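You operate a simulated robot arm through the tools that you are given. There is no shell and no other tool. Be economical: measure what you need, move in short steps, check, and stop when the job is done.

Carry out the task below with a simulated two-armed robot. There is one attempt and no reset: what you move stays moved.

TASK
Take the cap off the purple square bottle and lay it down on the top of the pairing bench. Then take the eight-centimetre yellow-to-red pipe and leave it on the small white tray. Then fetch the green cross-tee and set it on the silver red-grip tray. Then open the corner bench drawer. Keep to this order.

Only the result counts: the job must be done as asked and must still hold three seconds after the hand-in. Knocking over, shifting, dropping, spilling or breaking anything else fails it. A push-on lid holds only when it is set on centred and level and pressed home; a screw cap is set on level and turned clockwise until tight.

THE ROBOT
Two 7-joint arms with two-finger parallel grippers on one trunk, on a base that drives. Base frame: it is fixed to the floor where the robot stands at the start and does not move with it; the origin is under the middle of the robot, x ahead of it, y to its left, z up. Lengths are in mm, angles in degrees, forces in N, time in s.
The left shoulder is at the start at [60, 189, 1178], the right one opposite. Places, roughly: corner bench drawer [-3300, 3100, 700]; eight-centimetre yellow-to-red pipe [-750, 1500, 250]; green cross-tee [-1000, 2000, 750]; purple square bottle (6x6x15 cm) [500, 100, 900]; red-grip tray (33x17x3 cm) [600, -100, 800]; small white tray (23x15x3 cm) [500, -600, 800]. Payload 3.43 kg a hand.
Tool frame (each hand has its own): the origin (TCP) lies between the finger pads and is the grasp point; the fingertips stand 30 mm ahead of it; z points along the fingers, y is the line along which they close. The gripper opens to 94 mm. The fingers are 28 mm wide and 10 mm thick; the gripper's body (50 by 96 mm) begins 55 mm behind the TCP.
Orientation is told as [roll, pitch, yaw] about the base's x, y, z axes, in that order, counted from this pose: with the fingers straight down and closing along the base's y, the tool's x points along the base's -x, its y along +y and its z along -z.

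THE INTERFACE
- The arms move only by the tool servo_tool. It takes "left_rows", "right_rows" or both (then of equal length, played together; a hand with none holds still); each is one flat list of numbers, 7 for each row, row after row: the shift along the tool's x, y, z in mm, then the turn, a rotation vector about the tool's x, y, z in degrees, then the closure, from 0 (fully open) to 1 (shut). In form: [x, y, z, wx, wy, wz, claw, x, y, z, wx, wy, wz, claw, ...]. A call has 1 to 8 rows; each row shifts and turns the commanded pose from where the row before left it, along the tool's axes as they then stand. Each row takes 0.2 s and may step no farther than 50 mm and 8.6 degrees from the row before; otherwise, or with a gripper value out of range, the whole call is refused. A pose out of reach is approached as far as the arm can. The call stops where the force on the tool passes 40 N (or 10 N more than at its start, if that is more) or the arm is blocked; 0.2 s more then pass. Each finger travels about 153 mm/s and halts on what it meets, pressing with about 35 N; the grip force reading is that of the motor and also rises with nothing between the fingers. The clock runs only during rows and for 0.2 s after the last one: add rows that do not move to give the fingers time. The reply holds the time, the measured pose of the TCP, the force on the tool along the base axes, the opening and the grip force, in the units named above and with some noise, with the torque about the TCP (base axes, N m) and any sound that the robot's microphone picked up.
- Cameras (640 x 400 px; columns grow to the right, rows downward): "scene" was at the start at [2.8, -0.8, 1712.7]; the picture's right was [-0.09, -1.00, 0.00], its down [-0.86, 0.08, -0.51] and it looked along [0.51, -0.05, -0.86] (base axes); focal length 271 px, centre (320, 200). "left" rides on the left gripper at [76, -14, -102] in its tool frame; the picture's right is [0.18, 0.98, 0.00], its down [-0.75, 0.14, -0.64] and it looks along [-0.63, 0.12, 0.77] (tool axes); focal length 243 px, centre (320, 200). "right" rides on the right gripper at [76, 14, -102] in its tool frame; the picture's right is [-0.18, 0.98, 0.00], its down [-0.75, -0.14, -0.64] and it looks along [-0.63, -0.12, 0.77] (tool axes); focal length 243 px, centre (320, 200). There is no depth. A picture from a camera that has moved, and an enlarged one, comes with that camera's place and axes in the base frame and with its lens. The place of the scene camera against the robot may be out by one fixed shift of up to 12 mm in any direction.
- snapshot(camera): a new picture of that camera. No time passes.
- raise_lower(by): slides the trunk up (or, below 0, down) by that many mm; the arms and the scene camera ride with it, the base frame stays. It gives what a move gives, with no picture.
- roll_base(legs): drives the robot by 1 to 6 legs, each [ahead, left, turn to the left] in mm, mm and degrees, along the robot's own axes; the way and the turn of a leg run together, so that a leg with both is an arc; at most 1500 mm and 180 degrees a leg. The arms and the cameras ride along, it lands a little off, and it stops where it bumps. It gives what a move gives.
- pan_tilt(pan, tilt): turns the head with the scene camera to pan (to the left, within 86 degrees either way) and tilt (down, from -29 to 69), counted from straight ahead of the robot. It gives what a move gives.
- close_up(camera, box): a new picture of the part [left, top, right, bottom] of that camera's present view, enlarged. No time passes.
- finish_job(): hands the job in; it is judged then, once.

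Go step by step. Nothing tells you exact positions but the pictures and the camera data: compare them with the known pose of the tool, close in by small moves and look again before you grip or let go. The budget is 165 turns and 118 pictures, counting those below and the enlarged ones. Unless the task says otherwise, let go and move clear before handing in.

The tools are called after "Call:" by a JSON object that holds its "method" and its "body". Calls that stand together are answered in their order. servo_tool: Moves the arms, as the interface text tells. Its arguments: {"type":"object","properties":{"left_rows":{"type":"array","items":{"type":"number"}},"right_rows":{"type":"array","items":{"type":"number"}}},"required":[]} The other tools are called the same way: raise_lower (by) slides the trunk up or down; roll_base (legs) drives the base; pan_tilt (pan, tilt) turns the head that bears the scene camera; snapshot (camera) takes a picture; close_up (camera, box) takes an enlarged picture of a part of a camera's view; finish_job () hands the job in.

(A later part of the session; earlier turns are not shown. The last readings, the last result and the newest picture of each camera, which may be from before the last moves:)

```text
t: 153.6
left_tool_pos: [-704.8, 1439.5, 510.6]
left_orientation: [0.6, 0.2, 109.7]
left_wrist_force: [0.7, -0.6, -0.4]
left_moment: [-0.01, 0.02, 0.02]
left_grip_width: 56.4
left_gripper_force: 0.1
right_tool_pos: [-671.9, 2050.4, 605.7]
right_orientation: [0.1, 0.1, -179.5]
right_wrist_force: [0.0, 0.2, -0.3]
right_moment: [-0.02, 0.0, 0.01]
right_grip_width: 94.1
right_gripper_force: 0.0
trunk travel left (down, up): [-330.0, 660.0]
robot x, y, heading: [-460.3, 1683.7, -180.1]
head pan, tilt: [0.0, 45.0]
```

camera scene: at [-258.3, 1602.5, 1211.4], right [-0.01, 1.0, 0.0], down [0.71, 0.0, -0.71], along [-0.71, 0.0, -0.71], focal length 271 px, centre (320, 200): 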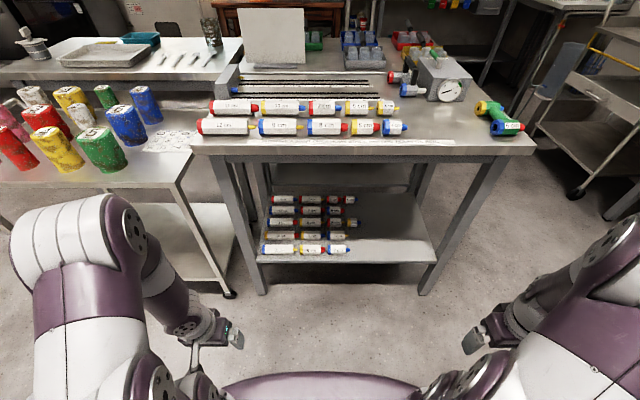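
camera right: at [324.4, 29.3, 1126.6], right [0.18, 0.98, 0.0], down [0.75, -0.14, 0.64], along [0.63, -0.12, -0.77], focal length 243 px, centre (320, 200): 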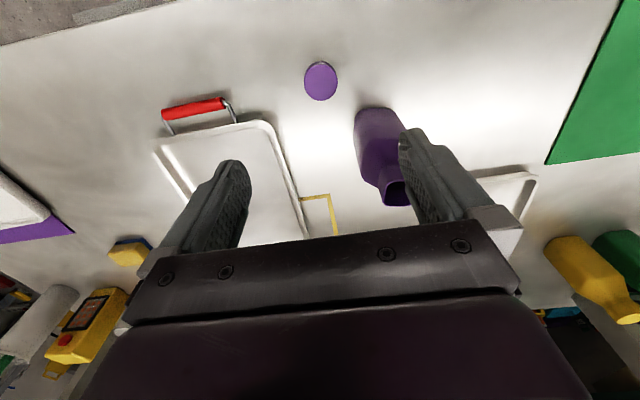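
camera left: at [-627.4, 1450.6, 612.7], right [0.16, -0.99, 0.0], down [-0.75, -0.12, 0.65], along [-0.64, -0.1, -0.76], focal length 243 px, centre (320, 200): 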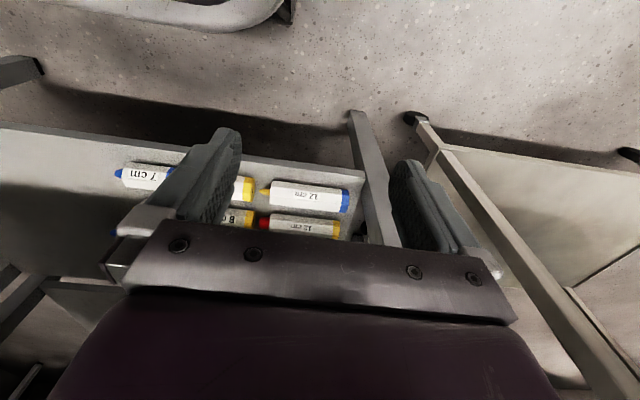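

Call:
{"method": "pan_tilt", "body": {"pan": 15, "tilt": 65}}

Call:
{"method": "snapshot", "body": {"camera": "scene"}}

Call:
{"method": "snapshot", "body": {"camera": "left"}}

```text
t: 154.4
left_tool_pos: [-704.4, 1439.3, 509.7]
left_orientation: [0.5, 0.1, 109.8]
left_wrist_force: [-0.1, 0.3, 0.0]
left_moment: [0.02, 0.0, 0.03]
left_grip_width: 56.4
left_gripper_force: 0.0
right_tool_pos: [-672.6, 2050.4, 604.9]
right_orientation: [0.1, 0.1, -179.5]
right_wrist_force: [0.1, 0.2, 0.0]
right_moment: [-0.01, 0.02, -0.04]
right_grip_width: 94.0
right_gripper_force: 0.1
trunk travel left (down, up): [-330.0, 660.0]
robot x, y, heading: [-458.5, 1688.4, -180.0]
head pan, tilt: [15.0, 65.0]
```

```text
35 pictures are left
camera scene: at [-466.4, 1675.9, 1186.4], right [-0.26, 0.97, 0.0], down [0.87, 0.24, -0.42], along [-0.41, -0.11, -0.91], focal length 271 px, centre (320, 200)
```

scene: 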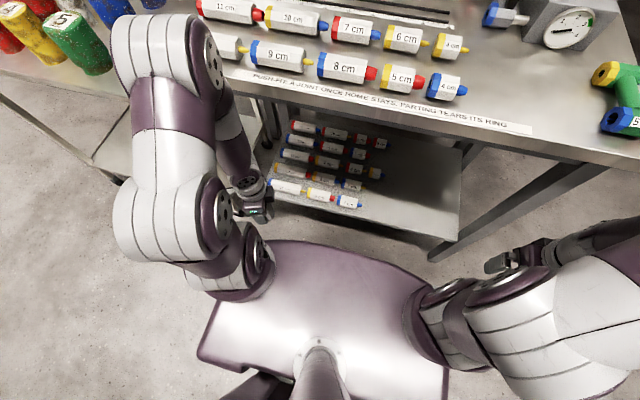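

```text
34 pictures are left
camera left: at [-665.2, 1374.4, 613.6], right [-0.86, -0.51, 0.01], down [-0.38, 0.66, 0.64], along [-0.33, 0.55, -0.77], focal length 243 px, centre (320, 200)
```

left: 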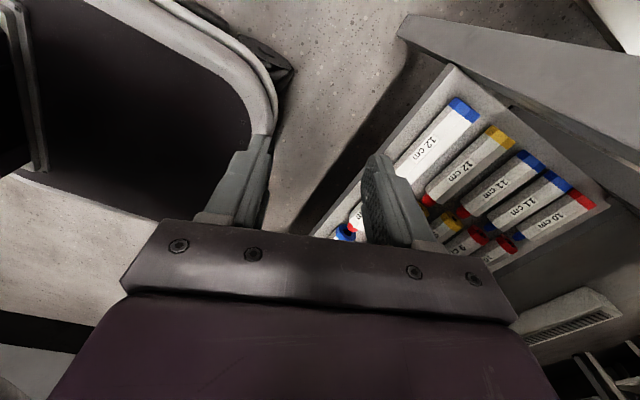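

The elbow stands above the bench edge; reaching in needs a more stretched arm from farther back. I back off and then extend the hand in low.

Call:
{"method": "roll_base", "body": {"legs": [[-220, -30, 0]]}}

Call:
{"method": "servo_tool", "body": {"left_rows": [0, 0, 0, 0.5, 0, 8.4, 0.42, 0, 0, 0, 0, 0, 8.4, 0.42, 0, 0, 0, 0, 0, 3, 0.42, 0, 0, 0, 0, 0, 0, 0.42]}}

```text
t: 156.1
left_tool_pos: [-482.7, 1470.4, 510.2]
left_orientation: [0.6, 0.1, 109.8]
left_wrist_force: [0.8, 0.6, 0.2]
left_moment: [0.0, 0.0, -0.02]
left_grip_width: 56.3
left_gripper_force: 0.2
right_tool_pos: [-450.4, 2079.9, 605.1]
right_orientation: [0.1, -0.1, -179.4]
right_wrist_force: [-0.5, 0.3, -0.5]
right_moment: [0.02, 0.02, -0.03]
right_grip_width: 94.0
right_gripper_force: 0.0
trunk travel left (down, up): [-330.0, 660.0]
robot x, y, heading: [-241.1, 1715.7, -179.8]
head pan, tilt: [15.0, 65.0]
```

```text
t: 157.1
left_tool_pos: [-482.1, 1470.4, 512.1]
left_orientation: [0.0, 0.2, 90.0]
left_wrist_force: [0.0, -0.2, 0.2]
left_moment: [-0.03, -0.04, 0.01]
left_grip_width: 54.9
left_gripper_force: 0.2
right_tool_pos: [-450.7, 2080.0, 605.9]
right_orientation: [0.0, 0.1, -179.3]
right_wrist_force: [0.2, 0.0, 0.0]
right_moment: [-0.01, 0.0, 0.01]
right_grip_width: 94.0
right_gripper_force: 0.1
trunk travel left (down, up): [-330.0, 660.0]
robot x, y, heading: [-241.4, 1716.5, -179.9]
head pan, tilt: [15.0, 65.0]
```

Call:
{"method": "servo_tool", "body": {"left_rows": [-14, 45, 0, 0, 0, 0, 0.42, -14, 45, 0, 0, 0, 0, 0.42, -14, 45, 0, 0, 0, 0, 0.42, -14, 45, 0, 0, 0, 0, 0.42, -14, 45, 0, 0, 0, 0, 0.42, -14, 45, 0, 0, 0, 0, 0.42, -14, 45, 0, 0, 0, 0, 0.42, 0, 0, 0, 0, 0, 0, 0.42]}}

Call:
{"method": "snapshot", "body": {"camera": "scene"}}

Call:
{"method": "snapshot", "body": {"camera": "left"}}

```text
t: 158.9
left_tool_pos: [-797.0, 1568.5, 510.4]
left_orientation: [-0.1, 0.2, 90.0]
left_wrist_force: [0.5, 0.4, 0.3]
left_moment: [-0.01, -0.05, 0.04]
left_grip_width: 54.8
left_gripper_force: 0.1
left hand out of reach, approached as far as the arm can: row 2
right_tool_pos: [-450.0, 2081.0, 606.3]
right_orientation: [0.1, 0.1, -179.4]
right_wrist_force: [0.9, 1.4, 0.1]
right_moment: [-0.01, 0.02, -0.04]
right_grip_width: 94.0
right_gripper_force: 0.0
trunk travel left (down, up): [-330.0, 660.0]
robot x, y, heading: [-238.5, 1717.6, -179.8]
head pan, tilt: [15.0, 65.0]
```

```text
33 pictures are left
camera scene: at [-244.6, 1706.5, 1186.3], right [-0.26, 0.97, 0.0], down [0.87, 0.24, -0.42], along [-0.41, -0.11, -0.91], focal length 271 px, centre (320, 200)
```

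scene: 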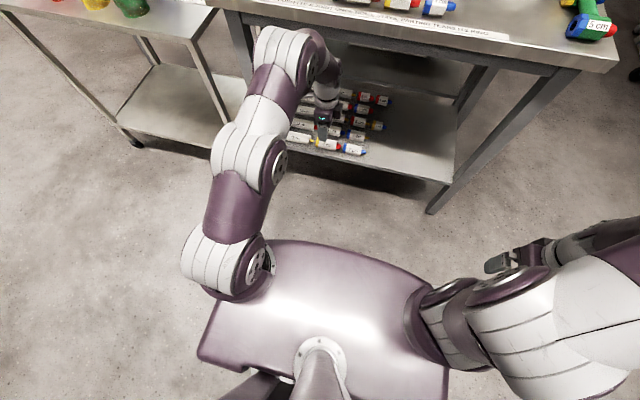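

```text
32 pictures are left
camera left: at [-784.0, 1493.0, 613.7], right [-0.98, -0.18, 0.0], down [-0.14, 0.76, 0.64], along [-0.12, 0.63, -0.77], focal length 243 px, centre (320, 200)
```

left: 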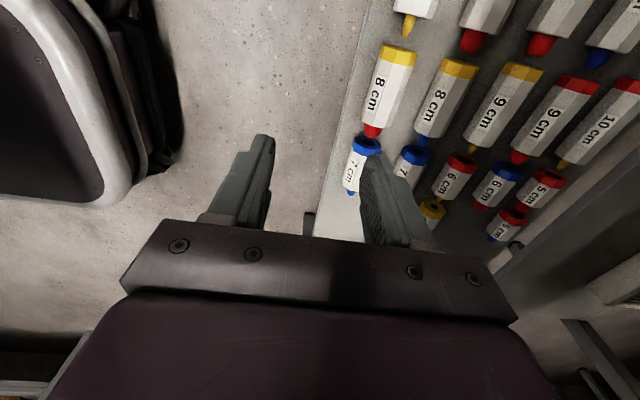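

Call:
{"method": "servo_tool", "body": {"left_rows": [0, 0, 40, 0, 0, 0, 0.42, 0, 0, 40, 0, 0, 0, 0.42, 5, 25, 0, 0, 0, 0, 0.42, 6, 25, 0, 0, 0, 0, 0.42, 0, 24, 0, 0, 0, 0, 0.42, 0, 0, 0, 0, 0, 0, 0.42]}}

Call:
{"method": "snapshot", "body": {"camera": "left"}}

```text
t: 160.3
left_tool_pos: [-861.1, 1556.3, 429.4]
left_orientation: [0.0, 0.2, 90.0]
left_wrist_force: [0.0, 0.2, -0.5]
left_moment: [0.01, 0.01, 0.01]
left_grip_width: 54.6
left_gripper_force: 0.1
left hand out of reach, approached as far as the arm can: row 5
right_tool_pos: [-449.8, 2080.5, 605.3]
right_orientation: [0.1, 0.1, -179.5]
right_wrist_force: [-0.2, -0.6, 0.0]
right_moment: [-0.02, -0.02, 0.02]
right_grip_width: 94.3
right_gripper_force: 0.0
trunk travel left (down, up): [-330.0, 660.0]
robot x, y, heading: [-240.9, 1716.4, -179.7]
head pan, tilt: [15.0, 65.0]
```

```text
31 pictures are left
camera left: at [-847.8, 1480.5, 533.8], right [-0.98, -0.18, 0.0], down [-0.14, 0.76, 0.64], along [-0.12, 0.63, -0.77], focal length 243 px, centre (320, 200)
```

left: 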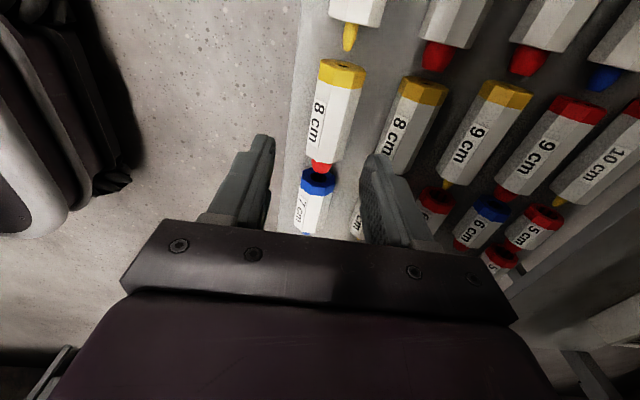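

At the edge of reach; I roll 40 mm ahead, then re-centre over the pipe.

Call:
{"method": "roll_base", "body": {"legs": [[40, 0, 0]]}}

Call:
{"method": "snapshot", "body": {"camera": "left"}}

```text
t: 161.2
left_tool_pos: [-901.5, 1556.0, 429.3]
left_orientation: [-0.1, 0.2, 90.0]
left_wrist_force: [0.1, -0.8, 0.0]
left_moment: [0.01, -0.02, 0.02]
left_grip_width: 54.7
left_gripper_force: 0.0
right_tool_pos: [-489.4, 2079.8, 604.4]
right_orientation: [0.2, 0.1, -179.4]
right_wrist_force: [0.2, -0.3, 1.0]
right_moment: [0.04, 0.0, 0.02]
right_grip_width: 94.1
right_gripper_force: 0.0
trunk travel left (down, up): [-330.0, 660.0]
robot x, y, heading: [-283.8, 1714.2, -179.8]
head pan, tilt: [15.0, 65.0]
```

```text
30 pictures are left
camera left: at [-888.3, 1480.6, 533.4], right [-0.98, -0.18, 0.0], down [-0.14, 0.76, 0.64], along [-0.12, 0.63, -0.77], focal length 243 px, centre (320, 200)
```

left: 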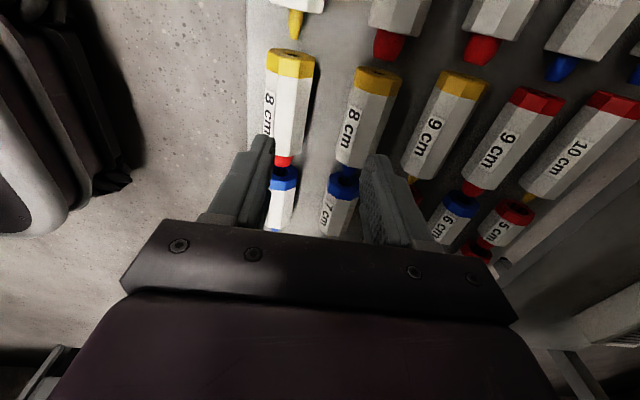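

Call:
{"method": "servo_tool", "body": {"left_rows": [0, -14, 0, 0, 0, 0, 0.42, 0, -14, 0, 0, 0, 0, 0.42, 0, 0, 25, 0, 0, 0, 0.42, 0, 0, 15, 0, 0, 0, 0.42, 0, 0, 0, 0, 0, 0, 0.42]}}

Call:
{"method": "snapshot", "body": {"camera": "left"}}

```text
t: 162.4
left_tool_pos: [-872.3, 1555.1, 389.8]
left_orientation: [0.0, 0.2, 89.9]
left_wrist_force: [-0.5, 0.6, 0.0]
left_moment: [0.01, -0.01, -0.04]
left_grip_width: 54.4
left_gripper_force: 0.1
right_tool_pos: [-491.2, 2082.3, 603.8]
right_orientation: [0.0, 0.2, -179.4]
right_wrist_force: [0.2, 0.7, 0.1]
right_moment: [0.01, 0.01, 0.01]
right_grip_width: 93.7
right_gripper_force: 0.1
trunk travel left (down, up): [-330.0, 660.0]
robot x, y, heading: [-284.3, 1718.1, -180.0]
head pan, tilt: [15.0, 65.0]
```

```text
29 pictures are left
camera left: at [-859.4, 1480.3, 493.3], right [-0.98, -0.18, 0.0], down [-0.14, 0.76, 0.64], along [-0.12, 0.63, -0.77], focal length 243 px, centre (320, 200)
```

left: 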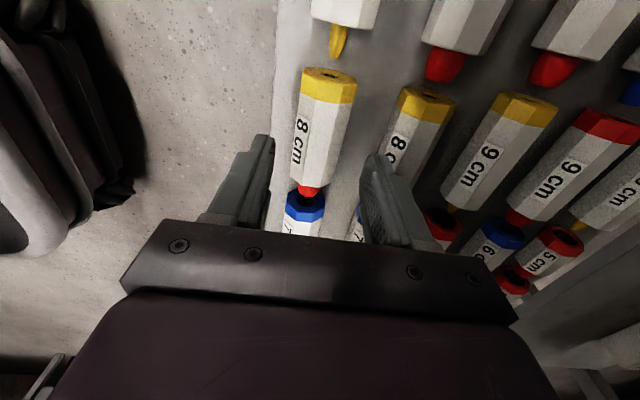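

Call:
{"method": "servo_tool", "body": {"left_rows": [0, 2, 20, 0, 0, 0, 0.42, 0, 0, 15, 0, 0, 0, 0.42, 0, 0, 10, 0, 0, 0, 0.42, 0, 0, 7, 0, 0, 0, 0.42, 0, 0, 0, 0, 0, 0, 0.42]}}

Call:
{"method": "snapshot", "body": {"camera": "left"}}

```text
t: 163.6
left_tool_pos: [-875.4, 1555.8, 338.4]
left_orientation: [0.0, 0.2, 90.0]
left_wrist_force: [-0.6, 1.4, -0.3]
left_moment: [-0.03, 0.0, 0.03]
left_grip_width: 54.5
left_gripper_force: 0.0
right_tool_pos: [-491.4, 2081.0, 604.7]
right_orientation: [0.1, 0.1, -179.3]
right_wrist_force: [-0.2, 0.4, -0.2]
right_moment: [0.01, -0.01, 0.0]
right_grip_width: 94.2
right_gripper_force: 0.0
trunk travel left (down, up): [-330.0, 660.0]
robot x, y, heading: [-284.3, 1717.8, -180.0]
head pan, tilt: [15.0, 65.0]
```

```text
28 pictures are left
camera left: at [-861.8, 1480.2, 441.8], right [-0.98, -0.18, 0.0], down [-0.14, 0.76, 0.64], along [-0.12, 0.63, -0.77], focal length 243 px, centre (320, 200)
```

left: 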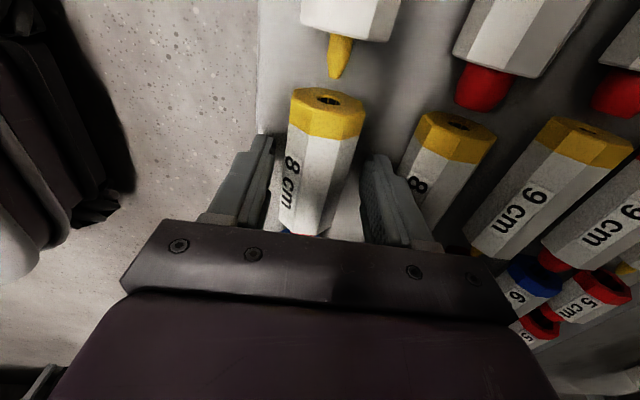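

The fingers straddle the pipe without touching its neighbours. Close and lift.

Call:
{"method": "servo_tool", "body": {"left_rows": [0, 0, 0, 0, 0, 0, 0.6, 0, 0, 0, 0, 0, 0, 0.8, 0, 0, 0, 0, 0, 0, 1, 0, 0, 0, 0, 0, 0, 1]}}

Call:
{"method": "servo_tool", "body": {"left_rows": [0, 0, -10, 0, 0, 0, 1, 0, 0, -20, 0, 0, 0, 1, 0, 0, -25, 0, 0, 0, 1, 0, 0, -20, 0, 0, 0, 1, 0, 0, 0, 0, 0, 0, 1]}}

Call:
{"method": "snapshot", "body": {"camera": "left"}}

```text
t: 164.6
left_tool_pos: [-875.8, 1554.7, 337.6]
left_orientation: [0.1, 0.2, 90.0]
left_wrist_force: [-0.7, 0.2, -0.5]
left_moment: [-0.01, 0.02, -0.02]
left_grip_width: 35.1
left_gripper_force: 34.7
right_tool_pos: [-491.4, 2080.3, 604.8]
right_orientation: [0.1, 0.2, -179.4]
right_wrist_force: [0.5, 1.0, -0.2]
right_moment: [-0.01, 0.03, 0.05]
right_grip_width: 93.8
right_gripper_force: 0.1
trunk travel left (down, up): [-330.0, 660.0]
robot x, y, heading: [-284.2, 1713.9, -180.1]
head pan, tilt: [15.0, 65.0]
```

```text
t: 165.8
left_tool_pos: [-875.2, 1555.7, 414.0]
left_orientation: [0.0, 0.2, 90.1]
left_wrist_force: [-0.7, -0.3, -0.8]
left_moment: [0.0, 0.01, 0.01]
left_grip_width: 35.2
left_gripper_force: 34.7
right_tool_pos: [-490.8, 2080.2, 605.2]
right_orientation: [0.1, 0.1, -179.5]
right_wrist_force: [0.3, -0.2, -0.5]
right_moment: [0.0, -0.02, -0.02]
right_grip_width: 94.2
right_gripper_force: 0.0
trunk travel left (down, up): [-330.0, 660.0]
robot x, y, heading: [-282.3, 1713.6, -179.9]
head pan, tilt: [15.0, 65.0]
```

```text
27 pictures are left
camera left: at [-861.9, 1479.8, 517.6], right [-0.98, -0.18, 0.0], down [-0.14, 0.76, 0.64], along [-0.12, 0.63, -0.77], focal length 243 px, centre (320, 200)
```

left: 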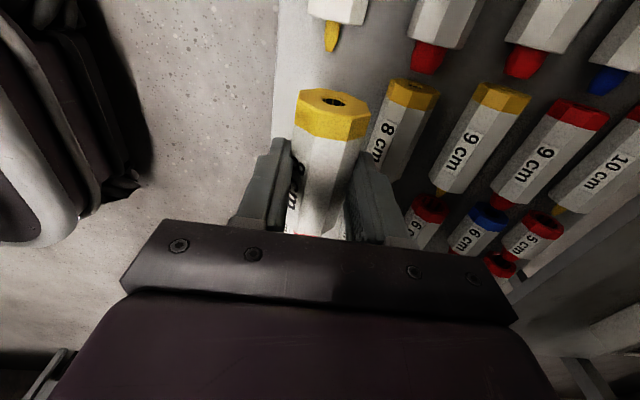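

Pipe is in the hand. I pull the hand out from under the bench and raise the trunk.

Call:
{"method": "servo_tool", "body": {"left_rows": [0, -45, 0, 0, 0, 0, 1, 0, -45, 0, 0, 0, 0, 1, 0, -45, 0, 0, 0, 0, 1, 0, -45, 0, 0, 0, 0, 1, 0, -45, 0, 0, 0, 0, 1, 0, -40, -20, 0, 0, 0, 1, 0, 0, -40, 0, 0, 0, 1, 0, 0, 0, 0, 0, 0, 1]}}

Call:
{"method": "raise_lower", "body": {"by": 380}}

Call:
{"method": "raise_lower", "body": {"by": 200}}

Call:
{"method": "snapshot", "body": {"camera": "left"}}

```text
t: 167.6
left_tool_pos: [-609.8, 1556.1, 473.1]
left_orientation: [0.0, 0.2, 90.0]
left_wrist_force: [-0.2, -0.1, -1.4]
left_moment: [0.01, -0.01, 0.02]
left_grip_width: 35.1
left_gripper_force: 35.5
right_tool_pos: [-491.2, 2081.4, 605.8]
right_orientation: [0.1, 0.1, -179.5]
right_wrist_force: [-0.1, -1.1, 0.7]
right_moment: [0.04, -0.01, 0.02]
right_grip_width: 94.0
right_gripper_force: 0.1
trunk travel left (down, up): [-330.0, 660.0]
robot x, y, heading: [-283.8, 1717.2, -179.9]
head pan, tilt: [15.0, 65.0]
```

```text
t: 171.3
left_tool_pos: [-610.2, 1557.0, 852.7]
left_orientation: [0.1, 0.2, 90.0]
left_wrist_force: [-0.4, 0.1, -1.0]
left_moment: [0.0, -0.02, 0.0]
left_grip_width: 35.1
left_gripper_force: 34.9
right_tool_pos: [-491.5, 2080.1, 984.8]
right_orientation: [0.1, 0.1, -179.4]
right_wrist_force: [0.4, -0.6, 0.1]
right_moment: [-0.03, -0.02, 0.02]
right_grip_width: 94.0
right_gripper_force: 0.1
trunk travel left (down, up): [-710.0, 280.0]
robot x, y, heading: [-281.3, 1714.2, -179.9]
head pan, tilt: [15.0, 65.0]
```

```text
t: 173.4
left_tool_pos: [-609.6, 1556.1, 1052.8]
left_orientation: [0.0, 0.1, 90.1]
left_wrist_force: [-0.3, -0.5, -1.9]
left_moment: [0.0, -0.02, -0.01]
left_grip_width: 35.2
left_gripper_force: 34.6
right_tool_pos: [-490.9, 2078.9, 1184.9]
right_orientation: [0.0, 0.1, -179.5]
right_wrist_force: [-0.2, -0.9, 0.4]
right_moment: [-0.02, -0.03, -0.03]
right_grip_width: 93.9
right_gripper_force: 0.1
trunk travel left (down, up): [-910.0, 80.0]
robot x, y, heading: [-281.4, 1718.3, -179.6]
head pan, tilt: [15.0, 65.0]
```

```text
26 pictures are left
camera left: at [-596.5, 1481.9, 1156.5], right [-0.98, -0.18, 0.0], down [-0.14, 0.76, 0.64], along [-0.12, 0.63, -0.77], focal length 243 px, centre (320, 200)
```

left: 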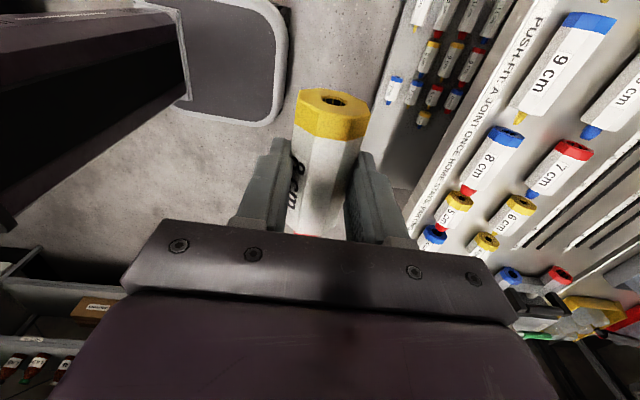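

I carry the pipe to the front bench, to stand before the small white tray (≈(452, -603)).

Call:
{"method": "roll_base", "body": {"legs": [[0, 0, 90], [0, -110, 0], [1500, 0, 0], [910, 0, 0], [0, 0, 90]]}}

Call:
{"method": "pan_tilt", "body": {"pan": 0, "tilt": 45}}

Call:
{"method": "snapshot", "body": {"camera": "scene"}}

```text
t: 193.7
left_tool_pos: [-107.6, -532.9, 1052.5]
left_orientation: [0.0, 0.2, -91.9]
left_wrist_force: [0.1, -0.3, -1.2]
left_moment: [0.0, -0.04, 0.0]
left_grip_width: 35.1
left_gripper_force: 35.2
right_tool_pos: [-243.2, -1051.6, 1184.6]
right_orientation: [0.1, 0.1, -1.3]
right_wrist_force: [0.7, 0.4, 0.0]
right_moment: [-0.03, 0.0, -0.02]
right_grip_width: 94.0
right_gripper_force: 0.3
trunk travel left (down, up): [-910.0, 80.0]
robot x, y, heading: [-438.0, -683.8, -1.7]
head pan, tilt: [15.0, 65.0]
```

```text
t: 194.5
left_tool_pos: [-106.5, -533.8, 1053.6]
left_orientation: [0.0, 0.2, -91.9]
left_wrist_force: [-0.1, -0.2, -1.1]
left_moment: [0.01, 0.02, -0.01]
left_grip_width: 35.1
left_gripper_force: 35.1
right_tool_pos: [-243.1, -1052.1, 1185.2]
right_orientation: [0.1, 0.2, -1.2]
right_wrist_force: [-0.5, 0.0, -0.7]
right_moment: [0.03, 0.02, -0.02]
right_grip_width: 94.0
right_gripper_force: 0.0
trunk travel left (down, up): [-910.0, 80.0]
robot x, y, heading: [-435.3, -682.4, -1.7]
head pan, tilt: [0.0, 45.0]
```

```text
25 pictures are left
camera scene: at [-422.6, -676.5, 1791.3], right [-0.03, -1.0, 0.0], down [-0.71, 0.02, -0.71], along [0.71, -0.02, -0.71], focal length 271 px, centre (320, 200)
```

scene: 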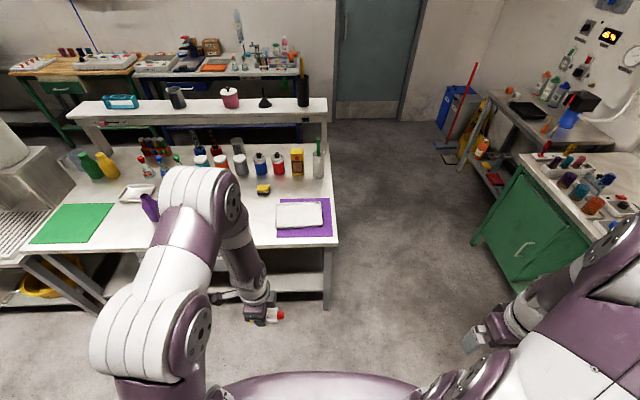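

Call:
{"method": "roll_base", "body": {"legs": [[430, 0, 1.5]]}}

Call:
{"method": "snapshot", "body": {"camera": "left"}}

```text
t: 197.1
left_tool_pos: [317.1, -532.2, 1053.5]
left_orientation: [0.0, 0.1, -90.3]
left_wrist_force: [0.2, 0.0, -0.3]
left_moment: [-0.01, -0.03, 0.02]
left_grip_width: 35.0
left_gripper_force: 35.0
right_tool_pos: [193.8, -1054.6, 1183.9]
right_orientation: [0.1, 0.1, 0.3]
right_wrist_force: [0.0, -0.1, 1.2]
right_moment: [0.0, -0.01, 0.02]
right_grip_width: 94.2
right_gripper_force: 0.1
trunk travel left (down, up): [-910.0, 80.0]
robot x, y, heading: [-9.2, -686.4, -0.1]
head pan, tilt: [0.0, 45.0]
```

```text
24 pictures are left
camera left: at [303.0, -454.9, 1156.8], right [0.98, 0.18, 0.0], down [0.14, -0.76, 0.64], along [0.11, -0.63, -0.77], focal length 243 px, centre (320, 200)
```

left: 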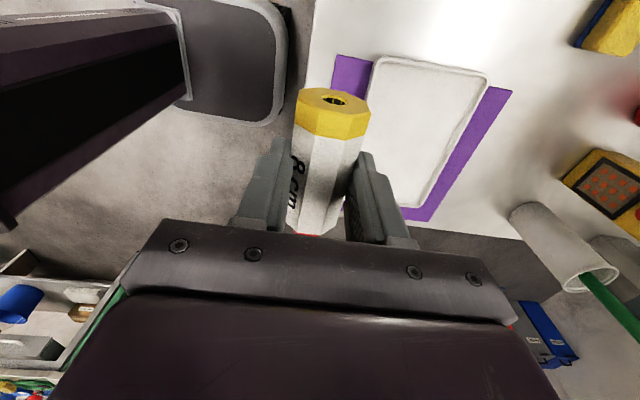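

Tray centre ≈ (465, -602), rotated ~8°. Move over it and turn the hand to match.

Call:
{"method": "servo_tool", "body": {"left_rows": [-16, 37, 0, 0, 0, -4, 1, -16, 37, 0, 0, 0, -4, 1, -15, 37, 0, 0, 0, 0, 1, -15, 37, 0, 0, 0, 0, 1, 0, 0, 40, 0, 0, 0, 1, 0, 0, 40, 0, 0, 0, 1, 0, 0, 40, 0, 0, 0, 1, 0, 0, 0, 0, 0, 0, 1]}}

Call:
{"method": "snapshot", "body": {"camera": "left"}}

```text
t: 198.9
left_tool_pos: [469.3, -582.2, 932.8]
left_orientation: [0.0, 0.3, -82.4]
left_wrist_force: [-0.8, 0.5, -0.8]
left_moment: [-0.02, -0.02, -0.01]
left_grip_width: 35.1
left_gripper_force: 34.5
right_tool_pos: [194.2, -1054.2, 1185.0]
right_orientation: [0.1, 0.0, 0.2]
right_wrist_force: [0.4, 0.0, -0.5]
right_moment: [0.01, 0.0, -0.03]
right_grip_width: 94.2
right_gripper_force: 0.0
trunk travel left (down, up): [-910.0, 80.0]
robot x, y, heading: [-8.2, -690.1, -0.2]
head pan, tilt: [0.0, 45.0]
```

```text
23 pictures are left
camera left: at [444.8, -507.7, 1035.9], right [0.95, 0.31, 0.0], down [0.24, -0.73, 0.64], along [0.2, -0.61, -0.77], focal length 243 px, centre (320, 200)
```

left: 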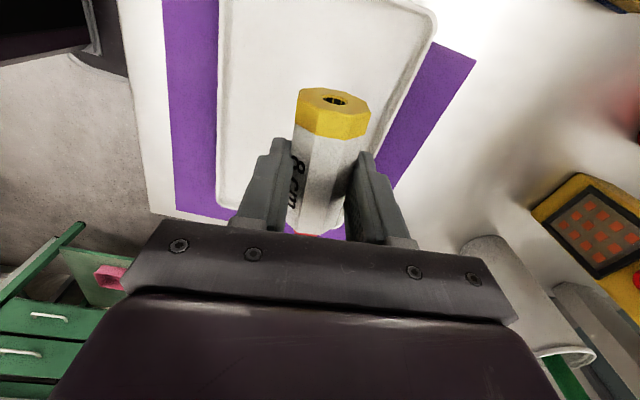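

Call:
{"method": "servo_tool", "body": {"left_rows": [-8.4, -12.3, 25, 0, 0, 0, 1, 0, 0, 25, 0, 0, 0, 1, 0, 0, 20, 0, 0, 0, 1, 0, 0, 8, 0, 0, 0, 1, 0, 0, 0, 0, 0, 0, 1]}}

Call:
{"method": "servo_tool", "body": {"left_rows": [0, 0, 4, 0, 0, 0, 1, 0, 0, 3, 0, 0, 0, 1]}}

Call:
{"method": "servo_tool", "body": {"left_rows": [0, 0, 3, 0, 0, 0, 1]}}

```text
t: 200.1
left_tool_pos: [459.2, -591.9, 853.6]
left_orientation: [0.0, 0.3, -82.4]
left_wrist_force: [0.8, -0.3, -0.5]
left_moment: [0.0, -0.01, 0.01]
left_grip_width: 35.1
left_gripper_force: 34.9
right_tool_pos: [195.2, -1054.1, 1185.8]
right_orientation: [0.1, 0.2, 0.2]
right_wrist_force: [0.5, -0.4, 0.3]
right_moment: [0.02, 0.05, 0.03]
right_grip_width: 94.2
right_gripper_force: 0.2
trunk travel left (down, up): [-910.0, 80.0]
robot x, y, heading: [-10.7, -691.0, -0.5]
head pan, tilt: [0.0, 45.0]
```

```text
t: 200.7
left_tool_pos: [458.8, -591.2, 851.1]
left_orientation: [0.3, 0.1, -82.5]
left_wrist_force: [0.2, 2.4, 32.7]
left_moment: [0.02, 0.06, -0.02]
left_grip_width: 35.8
left_gripper_force: 34.6
right_tool_pos: [193.1, -1054.5, 1185.7]
right_orientation: [0.1, -0.1, 0.2]
right_wrist_force: [0.5, -1.0, 0.2]
right_moment: [-0.02, 0.01, -0.01]
right_grip_width: 93.8
right_gripper_force: 0.1
trunk travel left (down, up): [-910.0, 80.0]
robot x, y, heading: [-12.9, -687.0, -0.4]
head pan, tilt: [0.0, 45.0]
```

```text
t: 201.1
left_tool_pos: [460.6, -593.7, 847.3]
left_orientation: [0.4, 0.1, -82.4]
left_wrist_force: [5.5, 1.2, 32.5]
left_moment: [0.0, -0.09, -0.01]
left_grip_width: 35.1
left_gripper_force: 34.6
right_tool_pos: [192.5, -1055.3, 1186.0]
right_orientation: [0.1, -0.2, 0.2]
right_wrist_force: [0.0, -0.5, -0.2]
right_moment: [0.03, 0.01, -0.02]
right_grip_width: 93.9
right_gripper_force: 0.1
trunk travel left (down, up): [-910.0, 80.0]
robot x, y, heading: [-11.8, -689.1, -0.6]
head pan, tilt: [0.0, 45.0]
```

Contact with the tray floor. Ease up 3 mm, release and rise.

Call:
{"method": "servo_tool", "body": {"left_rows": [0, 0, -3, 0, 0, 0, 1, 0, 0, 0, 0, 0, 0, 0.8, 0, 0, 0, 0, 0, 0, 0.5, 0, 0, 0, 0, 0, 0, 0.45, 0, 0, -10, 0, 0, 0, 0.45, 0, 0, -40, 0, 0, 0, 0.45, 0, 0, -45, 0, 0, 0, 0.45, 0, 0, -45, 0, 0, 0, 0.3]}}

Call:
{"method": "snapshot", "body": {"camera": "left"}}

```text
t: 202.9
left_tool_pos: [458.9, -591.8, 988.5]
left_orientation: [0.1, 0.2, -82.4]
left_wrist_force: [0.1, -0.5, -0.3]
left_moment: [-0.04, -0.04, 0.0]
left_grip_width: 66.2
left_gripper_force: 0.0
right_tool_pos: [194.6, -1055.3, 1185.3]
right_orientation: [0.1, 0.0, 0.1]
right_wrist_force: [0.0, 0.4, 0.0]
right_moment: [0.01, -0.03, 0.01]
right_grip_width: 94.2
right_gripper_force: 0.0
trunk travel left (down, up): [-910.0, 80.0]
robot x, y, heading: [-8.7, -688.3, -0.4]
head pan, tilt: [0.0, 45.0]
```

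```text
22 pictures are left
camera left: at [433.1, -517.7, 1092.4], right [0.95, 0.31, 0.0], down [0.24, -0.73, 0.64], along [0.2, -0.61, -0.77], focal length 243 px, centre (320, 200)
```

left: 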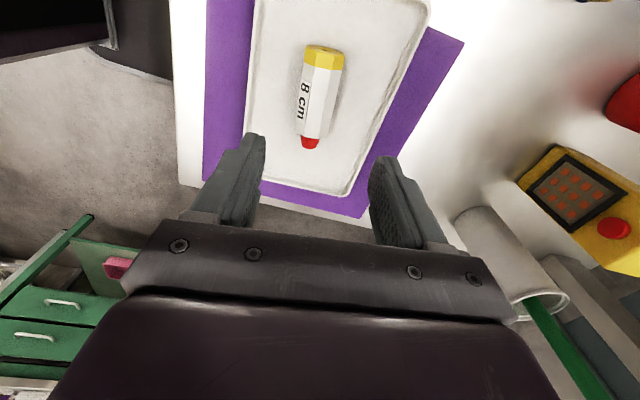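

The pipe lies in the white tray. Next the green tee at the far right of the pipe bench (≈(-900, 2055, 870)), to be taken with the right hand.

Call:
{"method": "servo_tool", "body": {"left_rows": [0, -35, -30, 0, 0, 0, 0.2, 0, -35, -30, 0, 0, 0, 0, 0, -35, -30, 0, 0, 0, 0, 0, -35, -30, 0, 0, 0, 0]}}

Call:
{"method": "roll_base", "body": {"legs": [[-420, 0, 0], [0, 0, 90], [1500, 0, 0], [1150, 0, 0], [0, 0, 90]]}}

Call:
{"method": "pan_tilt", "body": {"pan": -5, "tilt": 50}}

Call:
{"method": "snapshot", "body": {"camera": "scene"}}

```text
t: 203.9
left_tool_pos: [317.5, -610.9, 1108.3]
left_orientation: [0.1, 0.2, -82.4]
left_wrist_force: [0.1, -0.2, 0.3]
left_moment: [0.03, -0.01, 0.0]
left_grip_width: 94.1
left_gripper_force: 0.1
right_tool_pos: [192.4, -1054.3, 1185.7]
right_orientation: [0.1, 0.0, 0.1]
right_wrist_force: [-1.1, 0.1, 0.0]
right_moment: [-0.03, -0.01, 0.02]
right_grip_width: 94.1
right_gripper_force: 0.1
trunk travel left (down, up): [-910.0, 80.0]
robot x, y, heading: [-9.7, -690.2, -0.1]
head pan, tilt: [0.0, 45.0]
```

```text
t: 226.7
left_tool_pos: [-742.6, 1918.3, 1108.3]
left_orientation: [0.0, 0.2, 96.8]
left_wrist_force: [-0.1, 0.7, 0.1]
left_moment: [0.01, 0.0, 0.02]
left_grip_width: 94.0
left_gripper_force: 0.0
right_tool_pos: [-610.5, 2361.7, 1186.0]
right_orientation: [0.0, 0.0, 179.4]
right_wrist_force: [-0.2, -0.2, 1.0]
right_moment: [-0.01, -0.03, 0.02]
right_grip_width: 94.0
right_gripper_force: 0.0
trunk travel left (down, up): [-910.0, 80.0]
robot x, y, heading: [-410.0, 1991.5, 178.9]
head pan, tilt: [0.0, 45.0]
```

```text
t: 227.4
left_tool_pos: [-742.5, 1919.0, 1108.2]
left_orientation: [0.1, 0.2, 96.8]
left_wrist_force: [0.4, 0.4, 0.5]
left_moment: [0.0, -0.02, 0.01]
left_grip_width: 94.0
left_gripper_force: 0.1
right_tool_pos: [-611.4, 2360.0, 1185.3]
right_orientation: [0.1, 0.1, 179.4]
right_wrist_force: [0.4, 1.1, -1.0]
right_moment: [-0.05, 0.0, 0.02]
right_grip_width: 93.9
right_gripper_force: 0.1
trunk travel left (down, up): [-910.0, 80.0]
robot x, y, heading: [-409.3, 1988.9, 179.0]
head pan, tilt: [-5.0, 50.0]
```

```text
21 pictures are left
camera scene: at [-431.3, 2004.6, 1784.5], right [0.11, 0.99, 0.0], down [0.76, -0.08, -0.64], along [-0.64, 0.07, -0.77], focal length 271 px, centre (320, 200)
```

scene: 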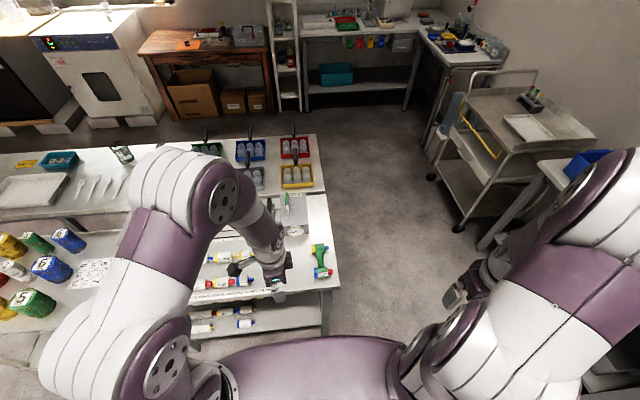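

Call:
{"method": "close_up", "body": {"camera": "scene", "box": [270, 220, 360, 300]}}

```text
5.00 times, centred on (315, 260) of scene
camera zoom: at [-431.3, 2004.6, 1784.5], right [0.11, 0.99, 0.0], down [0.76, -0.08, -0.64], along [-0.64, 0.07, -0.77], focal length 1357 px, centre (345, -100)
```

zoom: 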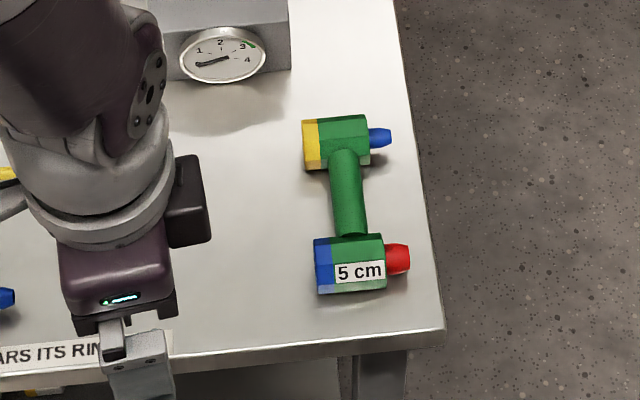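

The tee's green bar runs along x, centred near (-908, 2057, ~870). I roll 85 mm ahead and move the right hand over it while the left moves aside.

Call:
{"method": "roll_base", "body": {"legs": [[85, 0, 0]]}}

Call:
{"method": "servo_tool", "body": {"left_rows": [35, 0, -5, 0, 0, 0, 0, 35, 0, -5, 0, 0, 0, 0, 35, 0, 0, 0, 0, 0, 0, 35, 0, 0, 0, 0, 0, 0, 0, 0, 0, 0, 0, 0, 0, 0, 0, 0, 0, 0, 0, 0, 0, 0, 0, 0, 0, 0, 0, 0, 0, 0, 0, 0, 0, 0], "right_rows": [-27, 38, 10, 0, 0, 0, 0, -27, 38, 10, 0, 0, 0, 0, -27, 38, 15, 0, 0, 0, 0, -27, 38, 15, 0, 0, 0, 0, -27, 38, 15, 0, 0, 0, 0, -27, 38, 15, 0, 0, 0, 0, -27, 38, 15, 0, 0, 0, 0, -22, 37, 15, 0, 0, 0, 0]}}

Call:
{"method": "snapshot", "body": {"camera": "right"}}

```text
t: 228.5
left_tool_pos: [-824.2, 1919.1, 1108.5]
left_orientation: [0.0, 0.1, 96.9]
left_wrist_force: [0.1, -0.3, 0.1]
left_moment: [0.03, 0.02, 0.02]
left_grip_width: 94.0
left_gripper_force: 0.1
right_tool_pos: [-692.9, 2361.6, 1186.8]
right_orientation: [0.1, -0.2, 179.4]
right_wrist_force: [0.4, -0.2, -0.1]
right_moment: [-0.02, 0.02, -0.04]
right_grip_width: 94.2
right_gripper_force: 0.1
trunk travel left (down, up): [-910.0, 80.0]
robot x, y, heading: [-496.9, 1990.8, 178.9]
head pan, tilt: [-5.0, 50.0]
```

```text
t: 230.3
left_tool_pos: [-809.5, 1780.9, 1117.7]
left_orientation: [-0.1, 0.1, 96.8]
left_wrist_force: [0.2, 0.5, 0.0]
left_moment: [0.02, -0.01, 0.01]
left_grip_width: 94.1
left_gripper_force: 0.3
right_tool_pos: [-910.4, 2060.9, 1073.6]
right_orientation: [0.0, 0.2, 179.3]
right_wrist_force: [-0.4, 0.5, -0.5]
right_moment: [-0.01, -0.03, -0.01]
right_grip_width: 93.9
right_gripper_force: 0.0
trunk travel left (down, up): [-910.0, 80.0]
robot x, y, heading: [-495.7, 1994.2, 179.2]
head pan, tilt: [-5.0, 50.0]
```

```text
19 pictures are left
camera right: at [-834.2, 2045.9, 1178.6], right [-0.2, -0.98, 0.0], down [-0.75, 0.15, 0.64], along [-0.63, 0.13, -0.77], focal length 243 px, centre (320, 200)
```

right: 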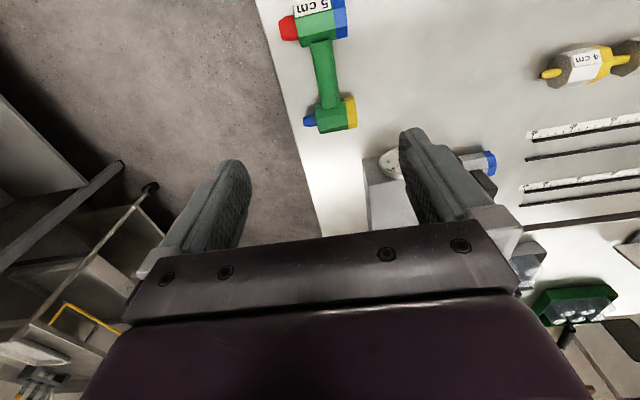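

Call:
{"method": "servo_tool", "body": {"right_rows": [5, 7, 40, 0, 0, 0, 0.2, 0, 0, 45, 0, 0, 0, 0.35, 0, 0, 40, 0, 0, 0, 0.35, 0, 0, 25, 0, 0, 0, 0.35, 0, 0, 0, 0, 0, 0, 0.35]}}

Call:
{"method": "snapshot", "body": {"camera": "right"}}

```text
t: 231.5
left_tool_pos: [-810.0, 1780.8, 1119.4]
left_orientation: [0.0, 0.2, 96.7]
left_wrist_force: [0.2, -0.4, 0.0]
left_moment: [0.0, 0.03, -0.03]
left_grip_width: 94.0
left_gripper_force: 0.0
right_tool_pos: [-905.0, 2054.9, 924.2]
right_orientation: [0.1, 0.1, 179.4]
right_wrist_force: [-0.3, 0.9, 0.0]
right_moment: [-0.02, 0.02, 0.0]
right_grip_width: 61.1
right_gripper_force: 0.1
trunk travel left (down, up): [-910.0, 80.0]
robot x, y, heading: [-497.5, 1994.0, 179.0]
head pan, tilt: [-5.0, 50.0]
```

```text
18 pictures are left
camera right: at [-828.9, 2039.6, 1028.0], right [-0.2, -0.98, 0.0], down [-0.75, 0.15, 0.64], along [-0.63, 0.12, -0.77], focal length 243 px, centre (320, 200)
```

right: 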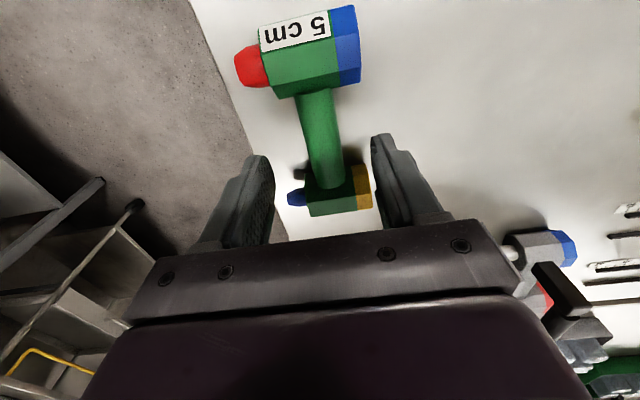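

Call:
{"method": "servo_tool", "body": {"right_rows": [0, 2, 15, 0, 0, 0, 0.35, 0, 0, 15, 0, 0, 0, 0.35, 0, 0, 10, 0, 0, 0, 0.35, 0, 0, 0, 0, 0, 0, 0.35]}}

Call:
{"method": "servo_tool", "body": {"right_rows": [0, 0, 0, 0, 0, 0, 0.6, 0, 0, 0, 0, 0, 0, 0.8, 0, 0, 0, 0, 0, 0, 1, 0, 0, 0, 0, 0, 0, 1]}}

Call:
{"method": "snapshot", "body": {"camera": "right"}}

```text
t: 232.5
left_tool_pos: [-810.7, 1780.9, 1117.9]
left_orientation: [0.0, 0.3, 96.8]
left_wrist_force: [-0.5, -0.8, -0.4]
left_moment: [0.01, -0.02, -0.01]
left_grip_width: 93.9
left_gripper_force: 0.1
right_tool_pos: [-904.8, 2053.0, 883.6]
right_orientation: [0.2, 0.1, 179.4]
right_wrist_force: [0.5, -0.3, 0.1]
right_moment: [0.0, 0.02, 0.0]
right_grip_width: 61.2
right_gripper_force: 0.0
trunk travel left (down, up): [-910.0, 80.0]
robot x, y, heading: [-494.7, 1991.2, 178.7]
head pan, tilt: [-5.0, 50.0]
```

```text
t: 233.5
left_tool_pos: [-810.1, 1780.7, 1117.7]
left_orientation: [0.0, 0.2, 96.7]
left_wrist_force: [-0.3, -0.2, 0.0]
left_moment: [-0.01, 0.04, 0.02]
left_grip_width: 93.9
left_gripper_force: 0.1
right_tool_pos: [-904.3, 2051.8, 883.2]
right_orientation: [0.1, 0.1, 179.4]
right_wrist_force: [0.3, -1.1, -0.6]
right_moment: [0.01, 0.06, 0.04]
right_grip_width: 21.2
right_gripper_force: 34.8
trunk travel left (down, up): [-910.0, 80.0]
robot x, y, heading: [-496.5, 1994.5, 178.9]
head pan, tilt: [-5.0, 50.0]
```

```text
17 pictures are left
camera right: at [-828.6, 2037.4, 988.6], right [-0.2, -0.98, 0.0], down [-0.75, 0.15, 0.64], along [-0.63, 0.12, -0.77], focal length 243 px, centre (320, 200)
```

right: 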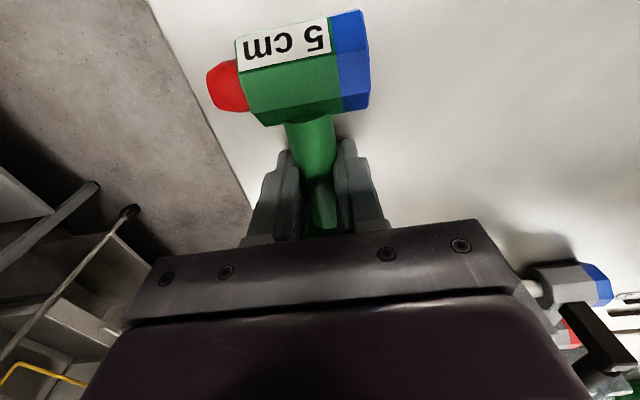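

Tee gripped. Lift and drive back to the front bench.

Call:
{"method": "servo_tool", "body": {"right_rows": [0, 0, -15, 0, 0, 0, 1, 0, 0, -30, 0, 0, 0, 1, 0, 0, -45, 0, 0, 0, 1, 0, 0, -45, 0, 0, 0, 1, 0, 0, -45, 0, 0, 0, 1, 20, 0, -30, 0, 0, 0, 1, 30, 0, 0, 0, 0, 0, 1, 0, 0, 0, 0, 0, 0, 1]}}

Call:
{"method": "roll_base", "body": {"legs": [[-70, 0, 1], [0, 0, 90], [1500, 0, 0], [495, 0, 0], [0, 0, 90]]}}

Call:
{"method": "pan_tilt", "body": {"pan": 0, "tilt": 45}}

Call:
{"method": "snapshot", "body": {"camera": "scene"}}

```text
t: 235.3
left_tool_pos: [-811.0, 1781.0, 1117.4]
left_orientation: [-0.2, 0.3, 96.8]
left_wrist_force: [0.5, -0.1, -0.3]
left_moment: [0.0, -0.02, -0.02]
left_grip_width: 94.0
left_gripper_force: 0.0
right_tool_pos: [-855.9, 2051.5, 1094.5]
right_orientation: [0.2, 0.2, 179.2]
right_wrist_force: [0.1, -0.6, -1.6]
right_moment: [-0.02, 0.03, -0.02]
right_grip_width: 21.4
right_gripper_force: 34.7
trunk travel left (down, up): [-910.0, 80.0]
robot x, y, heading: [-495.2, 1994.5, 178.7]
head pan, tilt: [-5.0, 50.0]
```

```text
t: 253.4
left_tool_pos: [-133.1, 220.2, 1118.0]
left_orientation: [0.0, 0.2, -82.9]
left_wrist_force: [-0.1, -0.2, 0.2]
left_moment: [0.0, -0.01, 0.02]
left_grip_width: 93.9
left_gripper_force: 0.0
right_tool_pos: [-87.1, -49.7, 1093.0]
right_orientation: [0.2, 0.0, -0.5]
right_wrist_force: [0.4, -0.8, -2.4]
right_moment: [-0.01, 0.01, -0.01]
right_grip_width: 21.5
right_gripper_force: 35.2
trunk travel left (down, up): [-910.0, 80.0]
robot x, y, heading: [-447.3, 6.9, -0.7]
head pan, tilt: [-5.0, 50.0]
```

```text
t: 254.1
left_tool_pos: [-132.7, 221.4, 1118.3]
left_orientation: [0.0, 0.3, -83.1]
left_wrist_force: [-0.7, -0.5, -1.1]
left_moment: [-0.03, 0.01, 0.04]
left_grip_width: 93.8
left_gripper_force: 0.2
right_tool_pos: [-86.6, -48.6, 1095.3]
right_orientation: [0.1, 0.1, -0.4]
right_wrist_force: [0.2, -0.4, -2.0]
right_moment: [0.03, -0.02, 0.01]
right_grip_width: 21.5
right_gripper_force: 35.4
trunk travel left (down, up): [-910.0, 80.0]
robot x, y, heading: [-448.4, 6.2, -1.0]
head pan, tilt: [0.0, 45.0]
```

```text
16 pictures are left
camera scene: at [-430.1, 12.4, 1791.3], right [-0.02, -1.0, 0.0], down [-0.71, 0.01, -0.71], along [0.71, -0.01, -0.71], focal length 271 px, centre (320, 200)
```

scene: 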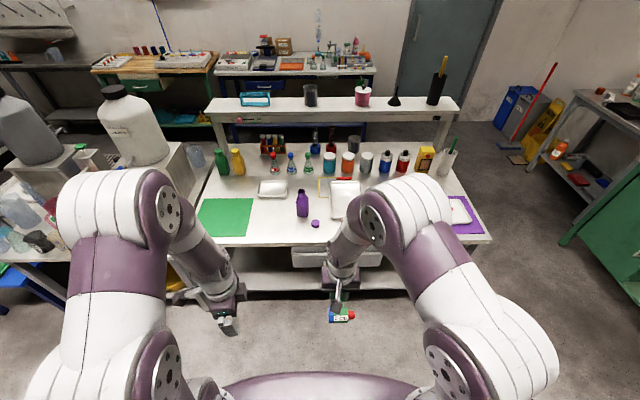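

Call:
{"method": "roll_base", "body": {"legs": [[455, 0, 0.8]]}}

Call:
{"method": "snapshot", "body": {"camera": "right"}}

```text
t: 256.8
left_tool_pos: [321.2, 221.7, 1119.2]
left_orientation: [0.0, 0.2, -82.4]
left_wrist_force: [-0.2, 0.4, 0.4]
left_moment: [0.03, -0.02, 0.0]
left_grip_width: 94.0
left_gripper_force: 0.0
right_tool_pos: [371.2, -48.7, 1095.7]
right_orientation: [0.1, 0.0, 0.3]
right_wrist_force: [-0.2, -0.5, -2.6]
right_moment: [0.0, -0.02, 0.05]
right_grip_width: 21.8
right_gripper_force: 35.1
trunk travel left (down, up): [-910.0, 80.0]
robot x, y, heading: [11.5, 5.6, -0.4]
head pan, tilt: [0.0, 45.0]
```

```text
15 pictures are left
camera right: at [295.3, -34.2, 1199.6], right [0.18, 0.98, 0.0], down [0.75, -0.14, 0.64], along [0.63, -0.11, -0.77], focal length 243 px, centre (320, 200)
```

right: 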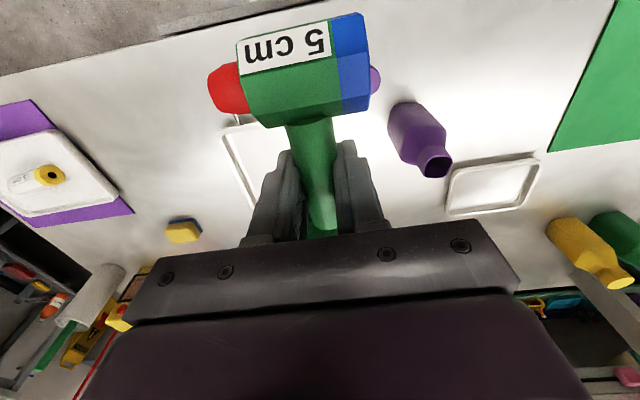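

Call:
{"method": "servo_tool", "body": {"right_rows": [-31, -15, 0, 0, 0, 0, 1, -31, -15, 0, 0, 0, 0, 1, -31, -14, 0, 0, 0, 0, 1, -31, -14, 0, 0, 0, 0, 1, -30, -14, 0, 0, 0, 0, 1, -30, -14, 0, 0, 0, 0, 1, 0, 0, 0, 0, 0, 0, 1]}}

Call:
{"method": "snapshot", "body": {"camera": "right"}}

Call:
{"method": "close_up", "body": {"camera": "scene", "box": [260, 160, 460, 300]}}

```text
t: 258.4
left_tool_pos: [322.8, 221.3, 1117.0]
left_orientation: [0.0, 0.2, -82.3]
left_wrist_force: [0.4, 0.5, -0.5]
left_moment: [-0.03, 0.0, -0.02]
left_grip_width: 93.9
left_gripper_force: 0.0
right_tool_pos: [556.6, -134.1, 1096.6]
right_orientation: [0.1, 0.2, 0.3]
right_wrist_force: [0.2, -0.7, -1.1]
right_moment: [-0.06, -0.02, 0.0]
right_grip_width: 21.4
right_gripper_force: 34.7
trunk travel left (down, up): [-910.0, 80.0]
robot x, y, heading: [12.0, 2.1, -0.0]
head pan, tilt: [0.0, 45.0]
```

```text
14 pictures are left
camera right: at [480.8, -119.7, 1200.6], right [0.18, 0.98, 0.0], down [0.76, -0.14, 0.64], along [0.63, -0.11, -0.77], focal length 243 px, centre (320, 200)
```

right: 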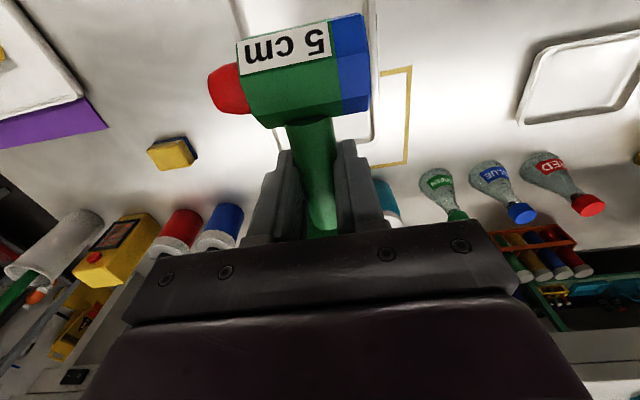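

```text
2.86 times, centred on (360, 230) of scene
camera zoom: at [27.3, 8.9, 1791.4], right [0.0, -1.0, 0.0], down [-0.71, 0.0, -0.71], along [0.71, 0.0, -0.71], focal length 775 px, centre (206, 114)
```

zoom: 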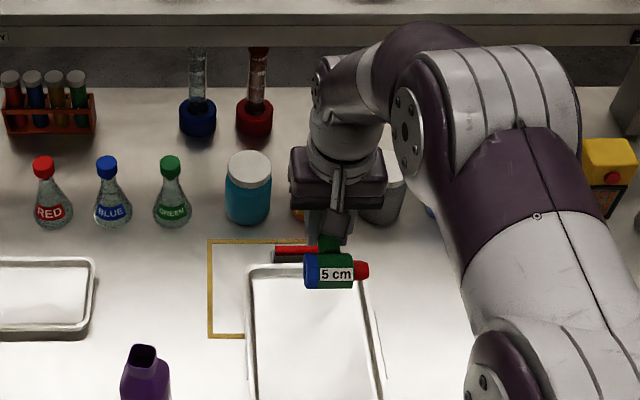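

The tee is over the tray centre. Lower it.

Call:
{"method": "servo_tool", "body": {"right_rows": [0, 0, 45, 0, 0, 0, 1, 0, 0, 45, 0, 0, 0, 1, 0, 0, 45, 0, 0, 0, 1, 0, 0, 45, 0, 0, 0, 1, 0, 0, 30, 0, 0, 0, 1, 0, 0, 15, 0, 0, 0, 1, 0, 0, 0, 0, 0, 0, 1]}}

Call:
{"method": "snapshot", "body": {"camera": "right"}}

```text
t: 260.0
left_tool_pos: [322.8, 221.7, 1118.2]
left_orientation: [0.1, 0.2, -82.3]
left_wrist_force: [-1.1, -0.3, 0.8]
left_moment: [0.0, 0.0, 0.0]
left_grip_width: 94.1
left_gripper_force: 0.0
right_tool_pos: [554.9, -133.3, 870.6]
right_orientation: [0.0, 0.2, 0.3]
right_wrist_force: [0.6, 0.1, -1.2]
right_moment: [0.02, -0.02, 0.02]
right_grip_width: 21.8
right_gripper_force: 35.3
trunk travel left (down, up): [-910.0, 80.0]
robot x, y, heading: [11.3, 2.8, 0.1]
head pan, tilt: [0.0, 45.0]
```

```text
12 pictures are left
camera right: at [480.0, -119.0, 973.5], right [0.18, 0.98, 0.0], down [0.76, -0.14, 0.64], along [0.63, -0.11, -0.77], focal length 243 px, centre (320, 200)
```

right: 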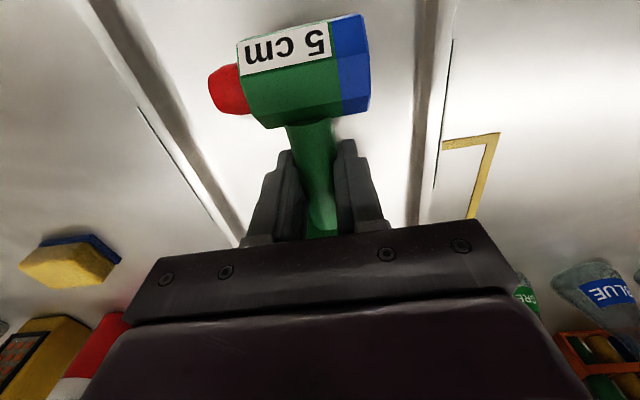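

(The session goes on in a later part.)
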